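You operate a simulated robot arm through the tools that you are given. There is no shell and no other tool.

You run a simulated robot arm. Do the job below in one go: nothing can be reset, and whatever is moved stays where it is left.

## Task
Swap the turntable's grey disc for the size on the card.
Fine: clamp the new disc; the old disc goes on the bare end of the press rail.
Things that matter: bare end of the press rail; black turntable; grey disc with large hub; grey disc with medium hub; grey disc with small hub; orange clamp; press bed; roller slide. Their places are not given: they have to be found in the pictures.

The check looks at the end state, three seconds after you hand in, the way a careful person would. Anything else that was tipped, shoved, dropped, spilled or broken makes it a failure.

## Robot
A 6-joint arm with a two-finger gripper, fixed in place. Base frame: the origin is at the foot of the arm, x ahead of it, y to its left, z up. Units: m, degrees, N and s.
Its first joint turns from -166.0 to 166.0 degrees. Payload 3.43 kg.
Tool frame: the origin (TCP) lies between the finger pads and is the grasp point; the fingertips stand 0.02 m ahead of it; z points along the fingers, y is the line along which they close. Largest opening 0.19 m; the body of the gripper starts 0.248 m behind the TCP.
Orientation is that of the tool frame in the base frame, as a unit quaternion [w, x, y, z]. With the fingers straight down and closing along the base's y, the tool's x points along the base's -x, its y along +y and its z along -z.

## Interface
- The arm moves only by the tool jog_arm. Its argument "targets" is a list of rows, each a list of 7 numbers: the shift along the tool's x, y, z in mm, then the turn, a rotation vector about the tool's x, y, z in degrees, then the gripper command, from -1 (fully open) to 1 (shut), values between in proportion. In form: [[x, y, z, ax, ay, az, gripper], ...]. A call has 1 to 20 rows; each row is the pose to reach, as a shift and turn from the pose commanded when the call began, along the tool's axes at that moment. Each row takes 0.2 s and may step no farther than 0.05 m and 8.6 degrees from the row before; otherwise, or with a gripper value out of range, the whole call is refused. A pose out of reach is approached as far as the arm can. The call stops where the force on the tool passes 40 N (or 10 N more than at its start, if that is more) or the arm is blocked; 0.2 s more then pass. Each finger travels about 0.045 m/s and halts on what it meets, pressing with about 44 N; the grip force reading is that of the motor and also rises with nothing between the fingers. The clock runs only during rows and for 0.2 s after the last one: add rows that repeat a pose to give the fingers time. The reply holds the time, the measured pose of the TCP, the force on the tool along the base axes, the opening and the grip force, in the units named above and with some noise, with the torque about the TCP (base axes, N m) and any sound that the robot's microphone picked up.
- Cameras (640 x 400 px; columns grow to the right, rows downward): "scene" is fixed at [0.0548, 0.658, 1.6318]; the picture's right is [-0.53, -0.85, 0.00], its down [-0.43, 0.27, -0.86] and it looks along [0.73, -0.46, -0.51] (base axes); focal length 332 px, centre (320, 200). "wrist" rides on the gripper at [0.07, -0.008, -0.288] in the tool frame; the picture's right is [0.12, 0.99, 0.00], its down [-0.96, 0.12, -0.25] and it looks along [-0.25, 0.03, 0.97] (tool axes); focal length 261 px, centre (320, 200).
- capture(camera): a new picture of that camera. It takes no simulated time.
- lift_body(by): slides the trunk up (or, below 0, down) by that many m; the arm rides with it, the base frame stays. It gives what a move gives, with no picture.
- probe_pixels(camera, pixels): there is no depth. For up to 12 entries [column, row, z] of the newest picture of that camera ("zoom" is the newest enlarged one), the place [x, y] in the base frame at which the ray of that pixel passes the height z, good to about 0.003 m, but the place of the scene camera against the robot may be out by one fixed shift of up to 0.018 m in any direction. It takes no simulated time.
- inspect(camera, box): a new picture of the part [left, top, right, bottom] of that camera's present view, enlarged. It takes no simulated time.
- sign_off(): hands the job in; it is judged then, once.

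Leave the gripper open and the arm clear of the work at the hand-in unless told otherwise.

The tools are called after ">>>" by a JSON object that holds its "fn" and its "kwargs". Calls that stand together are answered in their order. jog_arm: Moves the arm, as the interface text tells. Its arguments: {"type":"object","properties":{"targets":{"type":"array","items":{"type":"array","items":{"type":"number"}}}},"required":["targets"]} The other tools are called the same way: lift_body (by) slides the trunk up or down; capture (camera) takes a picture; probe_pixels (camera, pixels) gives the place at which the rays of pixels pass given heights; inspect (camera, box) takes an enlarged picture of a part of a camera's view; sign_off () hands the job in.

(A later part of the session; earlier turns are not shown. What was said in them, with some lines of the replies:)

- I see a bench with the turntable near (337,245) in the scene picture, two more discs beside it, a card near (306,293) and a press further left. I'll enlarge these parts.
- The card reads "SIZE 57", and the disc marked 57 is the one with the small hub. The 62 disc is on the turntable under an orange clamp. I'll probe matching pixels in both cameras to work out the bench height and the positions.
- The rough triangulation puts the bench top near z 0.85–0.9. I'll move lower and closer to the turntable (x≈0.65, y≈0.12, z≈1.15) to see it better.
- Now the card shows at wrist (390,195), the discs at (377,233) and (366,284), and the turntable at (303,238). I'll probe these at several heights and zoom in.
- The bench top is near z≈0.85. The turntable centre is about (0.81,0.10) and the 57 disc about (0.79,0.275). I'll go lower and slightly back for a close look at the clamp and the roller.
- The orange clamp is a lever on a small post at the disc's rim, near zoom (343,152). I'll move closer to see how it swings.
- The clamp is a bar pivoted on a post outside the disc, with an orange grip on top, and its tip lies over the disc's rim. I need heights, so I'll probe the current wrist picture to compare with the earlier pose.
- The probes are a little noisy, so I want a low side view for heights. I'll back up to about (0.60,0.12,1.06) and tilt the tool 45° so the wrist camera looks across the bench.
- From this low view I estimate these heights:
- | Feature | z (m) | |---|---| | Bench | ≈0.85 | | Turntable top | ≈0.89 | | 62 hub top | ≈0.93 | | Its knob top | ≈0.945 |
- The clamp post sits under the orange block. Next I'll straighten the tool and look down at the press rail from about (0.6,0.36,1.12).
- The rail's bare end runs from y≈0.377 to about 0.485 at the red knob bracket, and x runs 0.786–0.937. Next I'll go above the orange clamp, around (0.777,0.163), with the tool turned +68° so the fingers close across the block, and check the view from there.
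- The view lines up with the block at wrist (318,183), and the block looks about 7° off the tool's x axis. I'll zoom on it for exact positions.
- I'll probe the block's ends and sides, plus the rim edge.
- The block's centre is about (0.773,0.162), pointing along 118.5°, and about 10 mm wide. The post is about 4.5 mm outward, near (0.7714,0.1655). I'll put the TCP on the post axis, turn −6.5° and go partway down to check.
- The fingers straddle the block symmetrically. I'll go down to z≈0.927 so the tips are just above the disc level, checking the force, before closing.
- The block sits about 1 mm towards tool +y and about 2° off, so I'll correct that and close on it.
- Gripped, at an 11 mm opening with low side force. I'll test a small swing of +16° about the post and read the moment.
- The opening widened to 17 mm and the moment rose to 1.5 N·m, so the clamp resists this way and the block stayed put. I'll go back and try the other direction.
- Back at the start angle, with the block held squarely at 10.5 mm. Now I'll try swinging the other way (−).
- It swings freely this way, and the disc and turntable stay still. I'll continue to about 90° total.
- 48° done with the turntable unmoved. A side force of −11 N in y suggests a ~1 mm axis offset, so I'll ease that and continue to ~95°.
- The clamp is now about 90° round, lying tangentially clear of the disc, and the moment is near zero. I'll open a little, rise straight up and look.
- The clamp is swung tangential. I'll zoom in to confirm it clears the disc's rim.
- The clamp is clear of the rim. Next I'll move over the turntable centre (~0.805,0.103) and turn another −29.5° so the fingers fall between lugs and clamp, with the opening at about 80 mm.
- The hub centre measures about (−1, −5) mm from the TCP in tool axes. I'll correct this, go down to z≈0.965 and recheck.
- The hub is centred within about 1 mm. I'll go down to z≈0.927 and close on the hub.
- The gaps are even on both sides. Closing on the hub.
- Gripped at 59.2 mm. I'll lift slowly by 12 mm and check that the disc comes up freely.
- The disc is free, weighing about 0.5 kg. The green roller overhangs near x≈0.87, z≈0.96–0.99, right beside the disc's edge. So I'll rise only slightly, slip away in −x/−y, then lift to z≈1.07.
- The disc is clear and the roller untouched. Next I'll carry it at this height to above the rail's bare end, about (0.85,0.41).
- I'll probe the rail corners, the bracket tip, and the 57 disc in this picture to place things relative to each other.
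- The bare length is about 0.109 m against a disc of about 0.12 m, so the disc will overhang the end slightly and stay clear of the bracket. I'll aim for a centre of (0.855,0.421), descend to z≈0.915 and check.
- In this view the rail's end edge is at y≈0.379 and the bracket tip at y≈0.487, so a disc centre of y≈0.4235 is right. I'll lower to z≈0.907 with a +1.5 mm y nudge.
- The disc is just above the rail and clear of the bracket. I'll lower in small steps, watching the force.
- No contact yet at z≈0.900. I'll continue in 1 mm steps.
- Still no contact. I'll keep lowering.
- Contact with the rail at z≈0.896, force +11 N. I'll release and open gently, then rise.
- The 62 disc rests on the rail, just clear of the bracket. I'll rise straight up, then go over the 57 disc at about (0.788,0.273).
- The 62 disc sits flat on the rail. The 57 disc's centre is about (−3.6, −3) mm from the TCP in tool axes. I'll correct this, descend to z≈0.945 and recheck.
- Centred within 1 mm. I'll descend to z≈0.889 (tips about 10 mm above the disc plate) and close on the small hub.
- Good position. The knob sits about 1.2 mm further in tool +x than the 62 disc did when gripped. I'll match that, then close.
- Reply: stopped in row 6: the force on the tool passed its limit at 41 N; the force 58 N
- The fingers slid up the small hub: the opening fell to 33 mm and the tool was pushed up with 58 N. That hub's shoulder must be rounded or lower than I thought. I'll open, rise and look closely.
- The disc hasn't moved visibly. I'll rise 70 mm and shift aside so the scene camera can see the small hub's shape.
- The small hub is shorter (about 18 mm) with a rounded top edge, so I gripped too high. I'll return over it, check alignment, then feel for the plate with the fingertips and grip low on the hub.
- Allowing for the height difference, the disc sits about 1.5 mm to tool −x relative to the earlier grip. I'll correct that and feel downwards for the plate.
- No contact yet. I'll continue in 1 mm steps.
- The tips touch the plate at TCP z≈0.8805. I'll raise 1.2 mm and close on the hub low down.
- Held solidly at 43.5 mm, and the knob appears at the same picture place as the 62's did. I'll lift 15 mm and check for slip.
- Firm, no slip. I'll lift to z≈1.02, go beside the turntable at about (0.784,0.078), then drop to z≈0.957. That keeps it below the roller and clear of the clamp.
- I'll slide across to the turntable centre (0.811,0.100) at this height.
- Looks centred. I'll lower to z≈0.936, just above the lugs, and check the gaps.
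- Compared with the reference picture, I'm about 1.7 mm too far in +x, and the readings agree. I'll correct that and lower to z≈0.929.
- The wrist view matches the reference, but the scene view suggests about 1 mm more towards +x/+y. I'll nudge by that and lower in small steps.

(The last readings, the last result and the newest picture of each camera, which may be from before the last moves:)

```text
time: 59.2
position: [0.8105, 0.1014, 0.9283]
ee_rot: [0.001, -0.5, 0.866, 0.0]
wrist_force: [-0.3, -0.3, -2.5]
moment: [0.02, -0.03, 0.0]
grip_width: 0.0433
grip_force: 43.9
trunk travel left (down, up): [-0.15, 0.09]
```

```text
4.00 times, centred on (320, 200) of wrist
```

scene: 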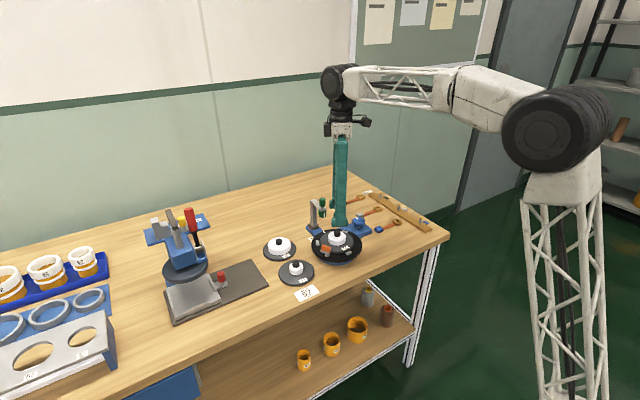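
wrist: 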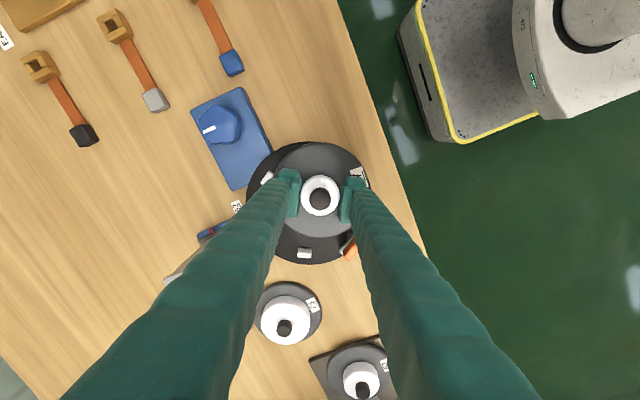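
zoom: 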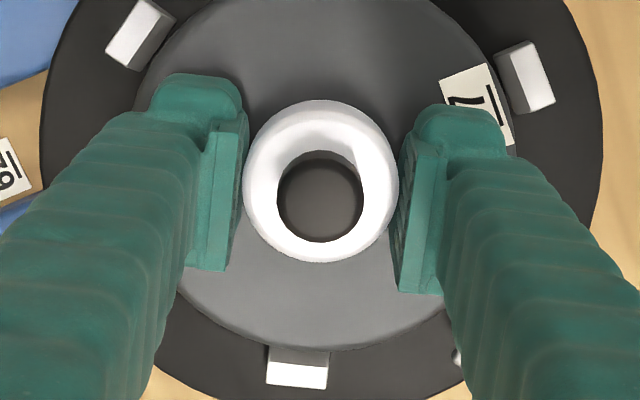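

Both views match the 62's seated position now. I'll continue lowering in 1–2 mm steps until it seats.

>>> {"fn": "jog_arm", "kwargs": {"targets": [[0.4, 0, 1, 0, 0, 0, 1], [0.4, 0, 2, 0, 0, 0, 1], [0.4, 0, 2, 0, 0, 0, 1]]}}

>>> {"fn": "jog_arm", "kwargs": {"targets": [[0, 0, 1, 0, 0, 0, 1], [0, 0, 2, 0, 0, 0, 1], [0, 0, 2, 0, 0, 0, 1]]}}

>>> {"fn": "jog_arm", "kwargs": {"targets": [[0, 0, 1, 0, 0, 0, 1], [0, 0, 1, 0, 0, 0, 1]]}}

```text
time: 60.0
position: [0.8099, 0.0998, 0.9252]
ee_rot: [0.001, -0.5, 0.866, 0.0]
wrist_force: [0.4, -0.3, -3.7]
moment: [-0.04, 0.01, -0.02]
grip_width: 0.0433
grip_force: 44.6
trunk travel left (down, up): [-0.15, 0.09]
```

```text
time: 60.8
position: [0.8108, 0.1008, 0.9248]
ee_rot: [0.003, -0.5, 0.866, 0.0]
wrist_force: [0.2, 0.3, -1.2]
moment: [0.05, 0.18, -0.02]
grip_width: 0.0433
grip_force: 43.6
trunk travel left (down, up): [-0.15, 0.09]
```

```text
time: 61.4
position: [0.811, 0.0994, 0.9243]
ee_rot: [0.002, -0.5, 0.866, -0.001]
wrist_force: [0.2, -0.6, 9.4]
moment: [-0.21, 0.23, 0.01]
grip_width: 0.0432
grip_force: 43.7
trunk travel left (down, up): [-0.15, 0.09]
```

Contact at z≈0.924 with +9 N. I'll check whether it's seated flat between the lugs or resting on one.

>>> {"fn": "inspect", "kwargs": {"camera": "scene", "box": [305, 215, 365, 265]}}

>>> {"fn": "inspect", "kwargs": {"camera": "wrist", "box": [240, 150, 400, 250]}}

>>> {"fn": "inspect", "kwargs": {"camera": "wrist", "box": [240, 140, 390, 270]}}

```text
8.00 times, centred on (335, 240) of scene
```

zoom: 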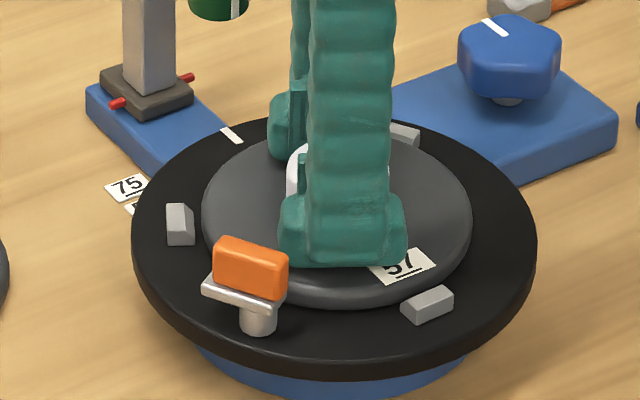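

```text
4.00 times, centred on (320, 200) of wrist
```

zoom: 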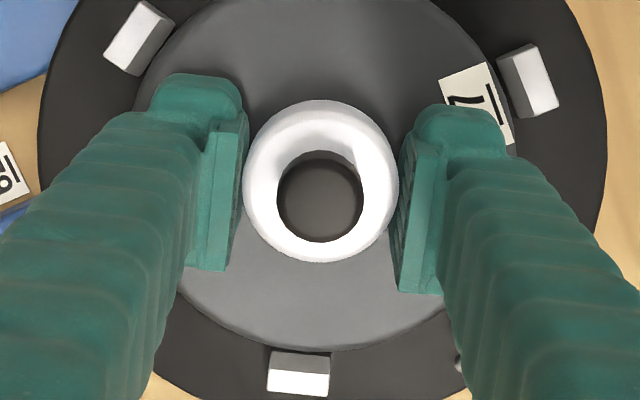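

```text
3.08 times, centred on (315, 205) of wrist
```

zoom: 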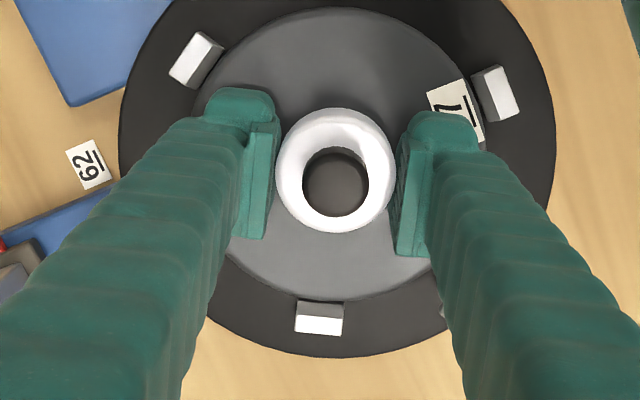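

The outline matches the 62's seated outline, so the disc is down between the lugs. I'll release it and look.

>>> {"fn": "jog_arm", "kwargs": {"targets": [[0, 0, -0.3, 0, 0, 0, 1], [0, 0, -0.3, 0, 0, 0, 0.6], [0, 0, -0.3, 0, 0, 0, 0.3], [0, 0, -0.3, 0, 0, 0, 0.2], [0, 0, -0.3, 0, 0, 0, 0.2]]}}

>>> {"fn": "inspect", "kwargs": {"camera": "wrist", "box": [240, 150, 400, 250]}}

>>> {"fn": "inspect", "kwargs": {"camera": "scene", "box": [305, 215, 365, 265]}}

```text
time: 62.6
position: [0.8095, 0.1007, 0.9235]
ee_rot: [0.001, -0.5, 0.866, 0.0]
wrist_force: [1.1, -0.3, -0.9]
moment: [0.0, 0.0, 0.04]
grip_width: 0.0762
grip_force: 0.2
trunk travel left (down, up): [-0.15, 0.09]
```

```text
4.00 times, centred on (320, 200) of wrist
```

zoom: 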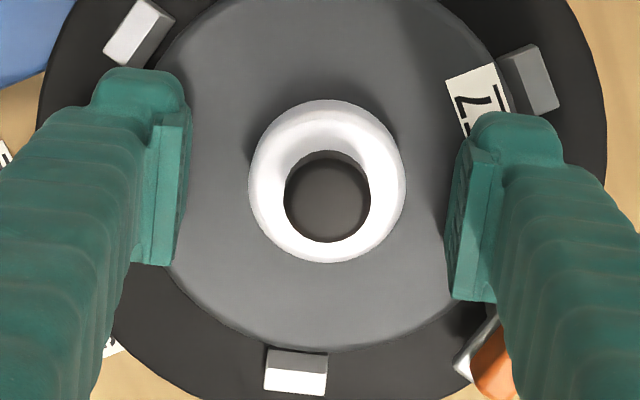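

```text
8.00 times, centred on (335, 240) of scene
```

zoom: 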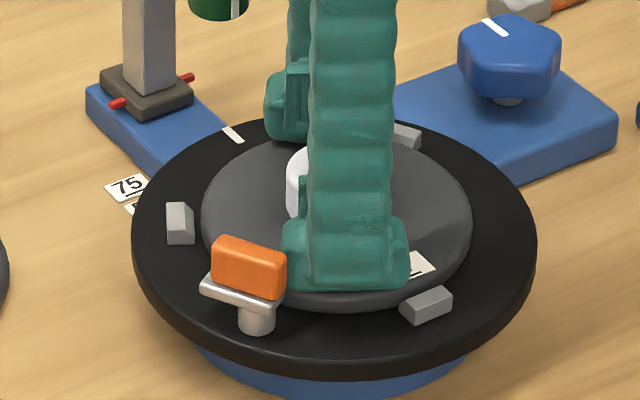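

Seated and released. I'll rise straight up, then return over the clamp (post ≈0.7714,0.1660), turning back +29.5° to match the clamp's open angle.

>>> {"fn": "jog_arm", "kwargs": {"targets": [[0, 0, -35, 0, 0, 0, 0.2], [0, 0, -70, 0, 0, 0, 0.2], [0, 0, -105, 0, 0, 0, 0.2], [-10, 17, -105, 0, 0, 7.4, 0.3], [-20, 34, -105, 0, 0, 14.8, 0.4], [-30, 51, -105, 0, 0, 22.2, 0.6], [-37.6, 66.5, -105, 0, 0, 29.5, 0.6], [-37.6, 66.5, -105, 0, 0, 29.5, 0.6]]}}

>>> {"fn": "capture", "kwargs": {"camera": "wrist"}}

>>> {"fn": "inspect", "kwargs": {"camera": "wrist", "box": [220, 120, 360, 220]}}

>>> {"fn": "inspect", "kwargs": {"camera": "scene", "box": [305, 215, 365, 265]}}

```text
time: 64.4
position: [0.7707, 0.1653, 1.0286]
ee_rot: [0.002, -0.263, 0.965, 0.0]
wrist_force: [-0.7, 0.3, 0.1]
moment: [0.01, 0.02, -0.01]
grip_width: 0.038
grip_force: 0.0
trunk travel left (down, up): [-0.15, 0.09]
```

```text
taken
```

wrist: 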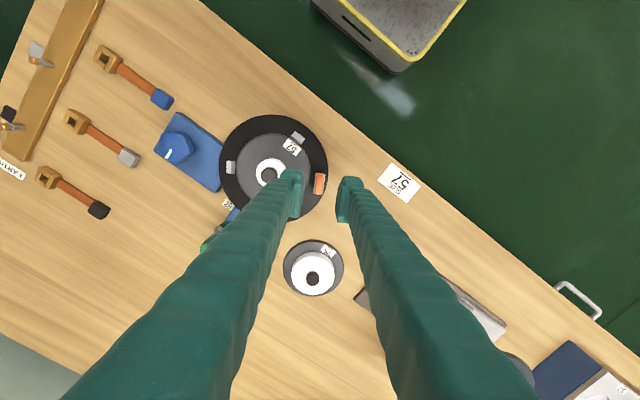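

```text
4.00 times, centred on (290, 170) of wrist
```

zoom: 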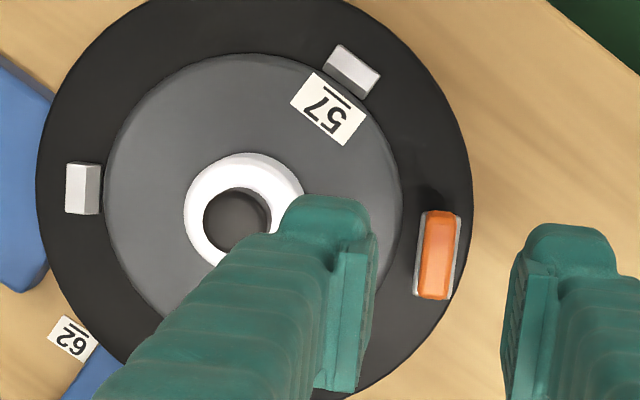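

```text
8.00 times, centred on (335, 240) of scene
```

zoom: 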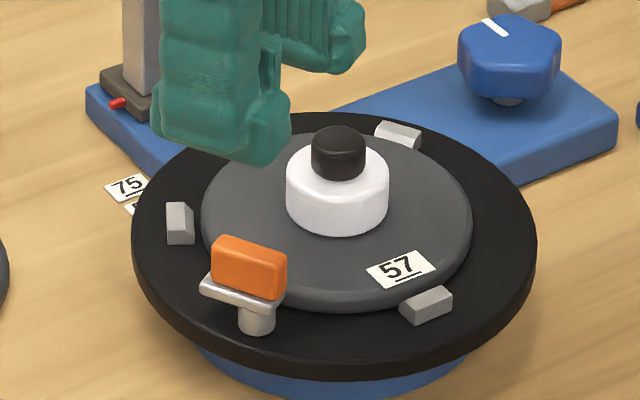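

The 57 disc lies flat between the lugs. I'll go down to z≈0.962 over the clamp and check finger alignment.

>>> {"fn": "jog_arm", "kwargs": {"targets": [[0, 0, 33, 0, 0, 0, 0.6], [0, 0, 66, 0, 0, 0, 0.6], [0, 0, 66, 0, 0, 0, 0.6]]}}

>>> {"fn": "inspect", "kwargs": {"camera": "wrist", "box": [280, 155, 360, 205]}}

```text
time: 65.2
position: [0.772, 0.1665, 0.9611]
ee_rot: [0.002, -0.263, 0.965, 0.001]
wrist_force: [-0.4, 0.5, -0.4]
moment: [0.0, 0.01, -0.01]
grip_width: 0.038
grip_force: 0.0
trunk travel left (down, up): [-0.15, 0.09]
```

```text
8.00 times, centred on (320, 180) of wrist
```

zoom: 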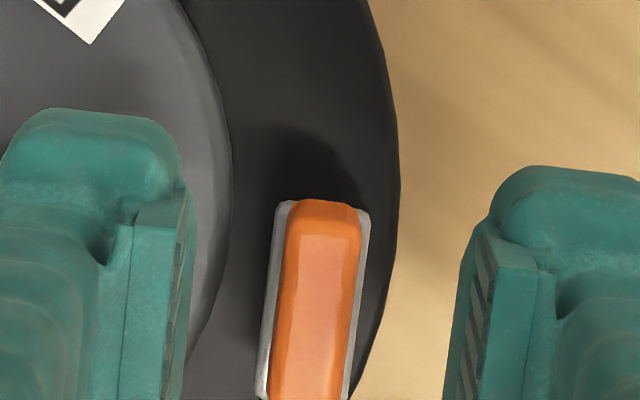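

Nearly centred. I'll descend to z≈0.928 and recheck before closing.

>>> {"fn": "jog_arm", "kwargs": {"targets": [[0, -0.5, 17, 0, 0, 0, 0.6], [0, -0.5, 33.5, 0, 0, 0, 0.6], [0, -0.5, 33.5, 0, 0, 0, 0.6]]}}

>>> {"fn": "inspect", "kwargs": {"camera": "wrist", "box": [280, 165, 360, 215]}}

>>> {"fn": "inspect", "kwargs": {"camera": "scene", "box": [305, 215, 365, 265]}}

```text
time: 66.0
position: [0.7719, 0.1662, 0.9293]
ee_rot: [0.002, -0.263, 0.965, -0.001]
wrist_force: [0.3, 0.6, 0.3]
moment: [0.02, -0.01, -0.02]
grip_width: 0.038
grip_force: 0.1
trunk travel left (down, up): [-0.15, 0.09]
```

```text
8.00 times, centred on (320, 190) of wrist
```

zoom: 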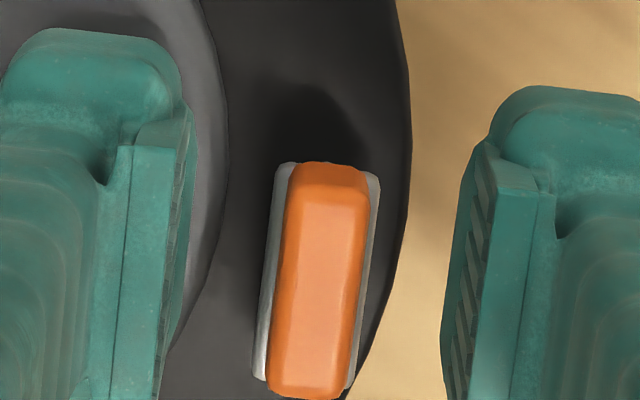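

```text
8.00 times, centred on (335, 240) of scene
```

zoom: 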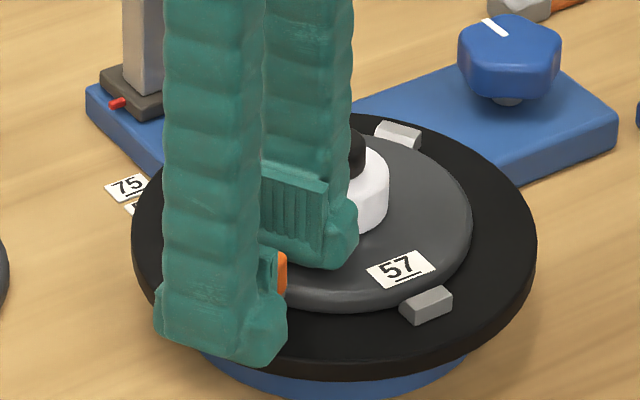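

The block appears just where it was when gripped before. Closing.

>>> {"fn": "jog_arm", "kwargs": {"targets": [[0, 0, 1, 0, 0, 0, 0.8], [0, 0, 1, 0, 0, 0, 1], [0, 0, 1, 0, 0, 0, 1], [0, 0, 1, 0, 0, 0, 1]]}}

>>> {"fn": "jog_arm", "kwargs": {"targets": [[0, 0, 0, 0, 0, 4, 1], [0, 0, 0, 0, 0, 8, 1], [0, 0, 0, 0, 0, 12, 1], [0, 0, 0, 0, 0, 12, 1]]}}

>>> {"fn": "inspect", "kwargs": {"camera": "scene", "box": [305, 215, 365, 265]}}

```text
time: 67.0
position: [0.7724, 0.1657, 0.9273]
ee_rot: [0.002, -0.264, 0.965, 0.001]
wrist_force: [-4.9, -0.1, -1.0]
moment: [0.03, 0.01, -0.27]
grip_width: 0.011
grip_force: 44.5
trunk travel left (down, up): [-0.15, 0.09]
```

```text
time: 68.0
position: [0.7727, 0.1652, 0.9271]
ee_rot: [0.002, -0.161, 0.987, 0.001]
wrist_force: [-2.0, 2.9, -8.4]
moment: [0.09, -0.16, 0.0]
grip_width: 0.0113
grip_force: 44.6
trunk travel left (down, up): [-0.15, 0.09]
```

```text
8.00 times, centred on (335, 240) of scene
```

zoom: 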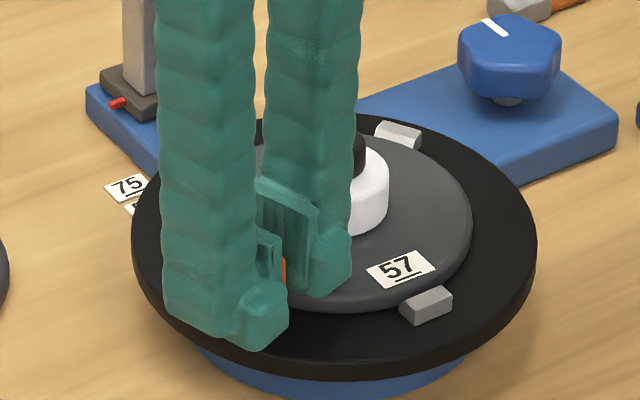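

It turns freely. I'll continue back another 42°.

>>> {"fn": "jog_arm", "kwargs": {"targets": [[0, 0, 0, 0, 0, 6, 1], [0, 0, 0, 0, 0, 12, 1], [0, 0, 0, 0, 0, 18, 1], [0, 0, 0, 0, 0, 24, 1], [0, 0, 0, 0, 0, 30, 1], [0, 0, 0, 0, 0, 36, 1], [0, 0, 0, 0, 0, 42, 1], [0, 0, 0, 0, 0, 42, 1]]}}

>>> {"fn": "inspect", "kwargs": {"camera": "scene", "box": [305, 215, 365, 265]}}

>>> {"fn": "inspect", "kwargs": {"camera": "wrist", "box": [280, 165, 360, 215]}}

```text
time: 69.8
position: [0.7723, 0.1652, 0.928]
ee_rot: [0.002, 0.204, 0.979, 0.001]
wrist_force: [-4.0, 7.1, -13.7]
moment: [0.05, 0.02, -0.03]
grip_width: 0.0109
grip_force: 44.5
trunk travel left (down, up): [-0.15, 0.09]
```

```text
8.00 times, centred on (335, 240) of scene
```

zoom: 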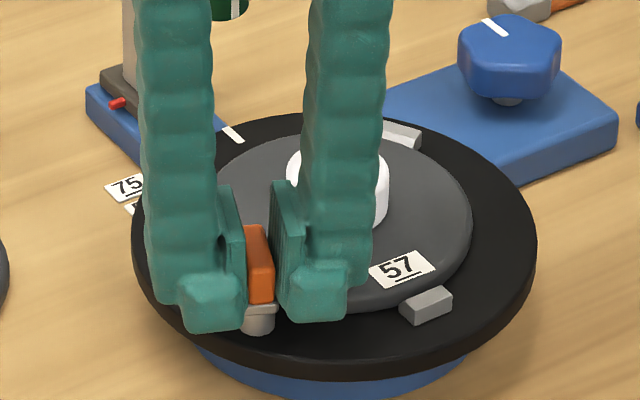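

```text
8.00 times, centred on (320, 190) of wrist
```

zoom: 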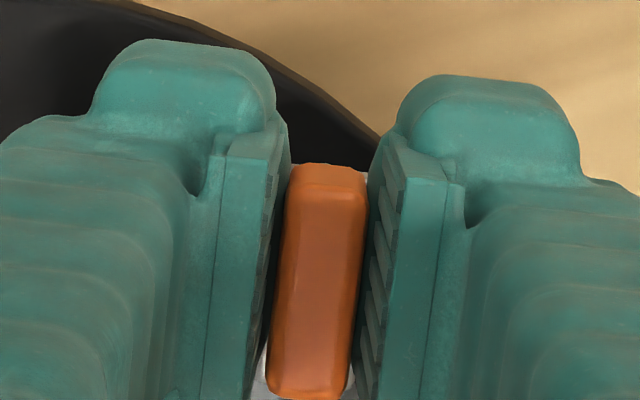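

54° done. There's a small downward pull of −14 N, so I'll lower 1 mm and finish the last 36° to the original closed angle.

>>> {"fn": "jog_arm", "kwargs": {"targets": [[0, 0.5, 1, 0, 0, 6, 1], [0, 0.5, 1, 0, 0, 12, 1], [0, 0.5, 1, 0, 0, 18, 1], [0, 0.5, 1, 0, 0, 24, 1], [0, 0.5, 1, 0, 0, 30, 1], [0, 0.5, 1, 0, 0, 36, 1], [0, 0.5, 1, 0, 0, 36, 1]]}}

>>> {"fn": "inspect", "kwargs": {"camera": "scene", "box": [305, 215, 365, 265]}}

>>> {"fn": "inspect", "kwargs": {"camera": "wrist", "box": [280, 165, 360, 215]}}

```text
time: 71.4
position: [0.7713, 0.1651, 0.9278]
ee_rot: [0.001, 0.496, 0.868, 0.003]
wrist_force: [-4.5, 6.8, 11.6]
moment: [-0.01, 0.01, 0.0]
grip_width: 0.0112
grip_force: 44.4
trunk travel left (down, up): [-0.15, 0.09]
```

```text
8.00 times, centred on (335, 240) of scene
```

zoom: 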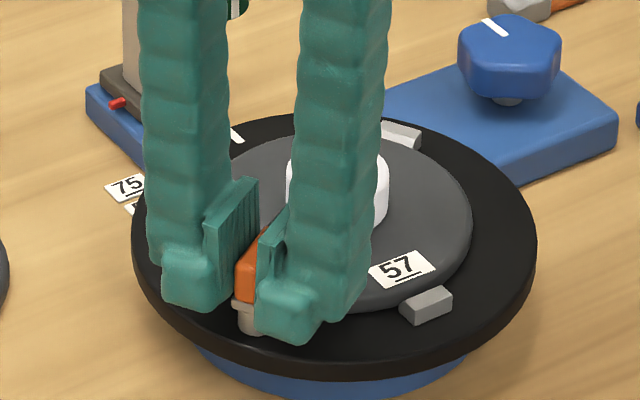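

```text
8.00 times, centred on (320, 190) of wrist
```

zoom: 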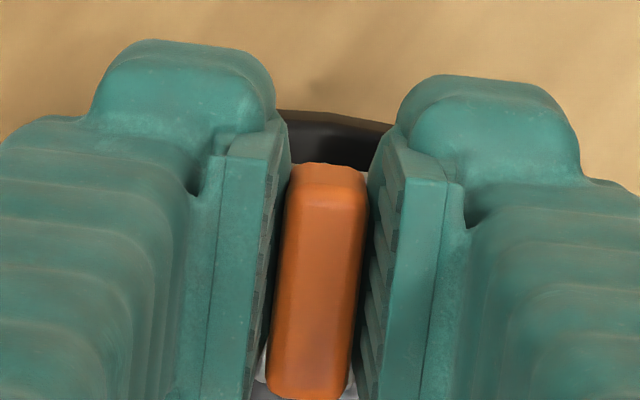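

The clamp is back at its original closed angle. I'll nudge +2° against the stop, ease off, then open and rise.

>>> {"fn": "jog_arm", "kwargs": {"targets": [[0, 0, -0.8, 0, 0, 2, 1], [0, 0, -0.8, 0, 0, 2, 1], [0, 0, -0.8, 0, 0, 0, 1], [0, 0, -0.8, 0, 0, 0, 0.6], [0, 0, -0.8, 0, 0, 0, 0.6], [0, 0, -0.8, 0, 0, 0, 0.6]]}}

>>> {"fn": "jog_arm", "kwargs": {"targets": [[0, 0, -35, 0, 0, 0, 0.6], [0, 0, -80, 0, 0, 0, 0.6], [0, 0, -120, 0, 0, 0, 0.6], [0, 0, -120, 0, 0, 0, 0.6]]}}

>>> {"fn": "inspect", "kwargs": {"camera": "scene", "box": [305, 215, 365, 265]}}

>>> {"fn": "inspect", "kwargs": {"camera": "wrist", "box": [260, 140, 380, 270]}}

```text
time: 72.8
position: [0.7714, 0.1652, 0.9269]
ee_rot: [0.002, 0.496, 0.868, 0.001]
wrist_force: [0.0, 0.3, 0.1]
moment: [0.01, 0.01, 0.0]
grip_width: 0.038
grip_force: 0.0
trunk travel left (down, up): [-0.15, 0.09]
```

```text
time: 73.8
position: [0.7708, 0.1652, 1.0473]
ee_rot: [0.002, 0.496, 0.868, 0.001]
wrist_force: [0.5, -0.2, -0.1]
moment: [0.0, 0.02, 0.04]
grip_width: 0.0383
grip_force: 0.0
trunk travel left (down, up): [-0.15, 0.09]
```

```text
8.00 times, centred on (335, 240) of scene
```

zoom: 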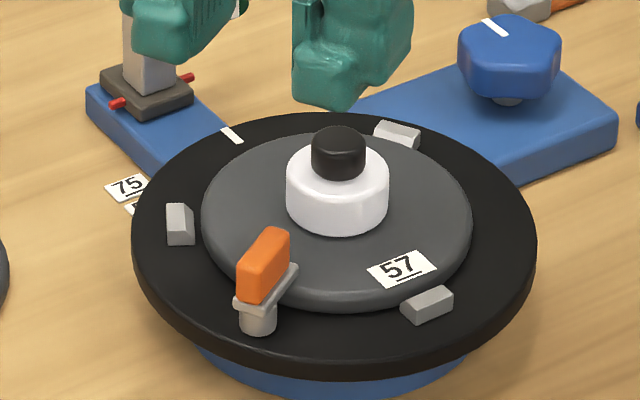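

```text
3.08 times, centred on (320, 205) of wrist
```

zoom: 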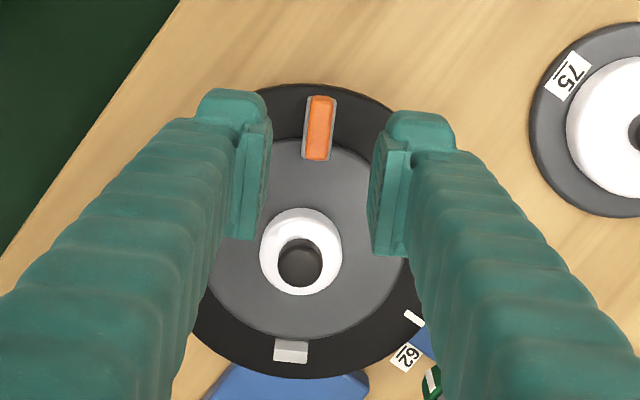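

The 57 disc is clamped. I'll open the gripper, raise and back the arm off towards the start area, then take final pictures.

>>> {"fn": "jog_arm", "kwargs": {"targets": [[0, 0, -45, 0, 0, 0, 0.2], [0, 0, -90, 0, 0, 0, -0.2], [0, 0, -135, 0, 0, 0, -0.6], [15, -38, -160, 0, 0, 0, -1], [30, -78, -180, 0, 0, 0, -1], [50, -118, -190, 0, 0, 0, -1], [70, -158, -190, 0, 0, 0, -1], [90, -198, -190, 0, 0, 0, -1], [90, -198, -190, 0, 0, 0, -1], [90, -198, -190, 0, 0, 0, -1]]}}

>>> {"fn": "capture", "kwargs": {"camera": "scene"}}

>>> {"fn": "inspect", "kwargs": {"camera": "scene", "box": [290, 185, 390, 270]}}

>>> {"fn": "inspect", "kwargs": {"camera": "scene", "box": [150, 190, 310, 330]}}

>>> {"fn": "capture", "kwargs": {"camera": "wrist"}}

```text
time: 76.0
position: [0.5522, 0.142, 1.2369]
ee_rot: [0.002, 0.497, 0.868, 0.001]
wrist_force: [1.0, 0.4, -0.6]
moment: [0.03, 0.0, -0.01]
grip_width: 0.1899
grip_force: 0.0
trunk travel left (down, up): [-0.15, 0.09]
```

```text
taken
```

scene: 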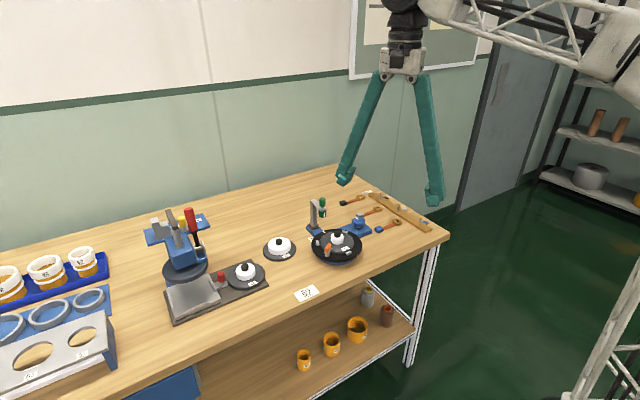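

```text
4.71 times, centred on (340, 228) of scene
```

zoom: 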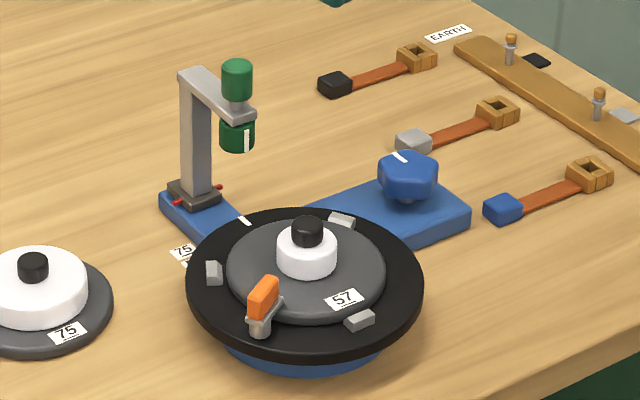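

```text
2.86 times, centred on (230, 260) of scene
```

zoom: 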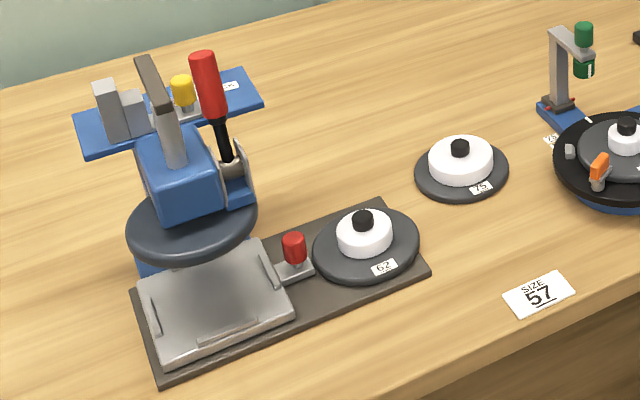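

```text
taken
```

wrist: 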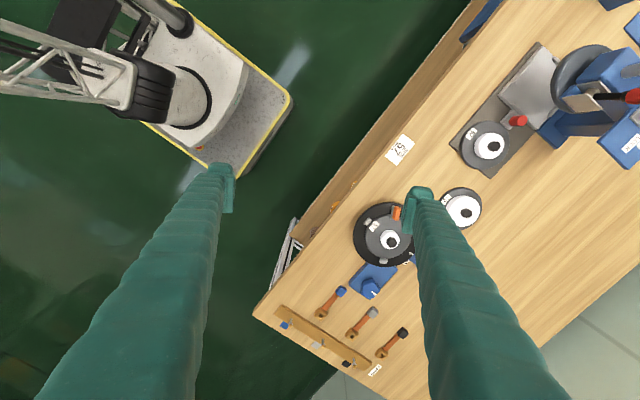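

The 57 disc is on the turntable under the closed clamp, and the 62 disc is on the bare end of the press rail. The 75 disc, roller slide, press bed and card are where they were. The gripper is open and the arm is clear, so I'm handing in.

>>> {"fn": "sign_off", "kwargs": {}}

```text
The job is handed in.
```

The swap is done and handed in. The 57 disc (small hub) is on the turntable with the orange clamp closed over its rim. The old 62 disc is on the bare end of the press rail.

- **First grip on the 57 disc:** my first grip was too high, and the fingers slid up the rounded hub, pressing down with about 58 N. I opened, gripped lower and lifted it cleanly. The disc showed no visible shift.
- **Fit on the press rail:** the bare end is about 109 mm long and the disc about 120 mm across. The 62 disc therefore overhangs the rail end by about 15 mm to stay a few millimetres clear of the red knob's bracket. It lies flat.
- **Everything else:** in the final pictures the 75 disc, roller slide, press bed and card looked unmoved. I didn't adjust the roller slide, since the task didn't ask for it. The gripper is open and the arm is back clear of the bench.
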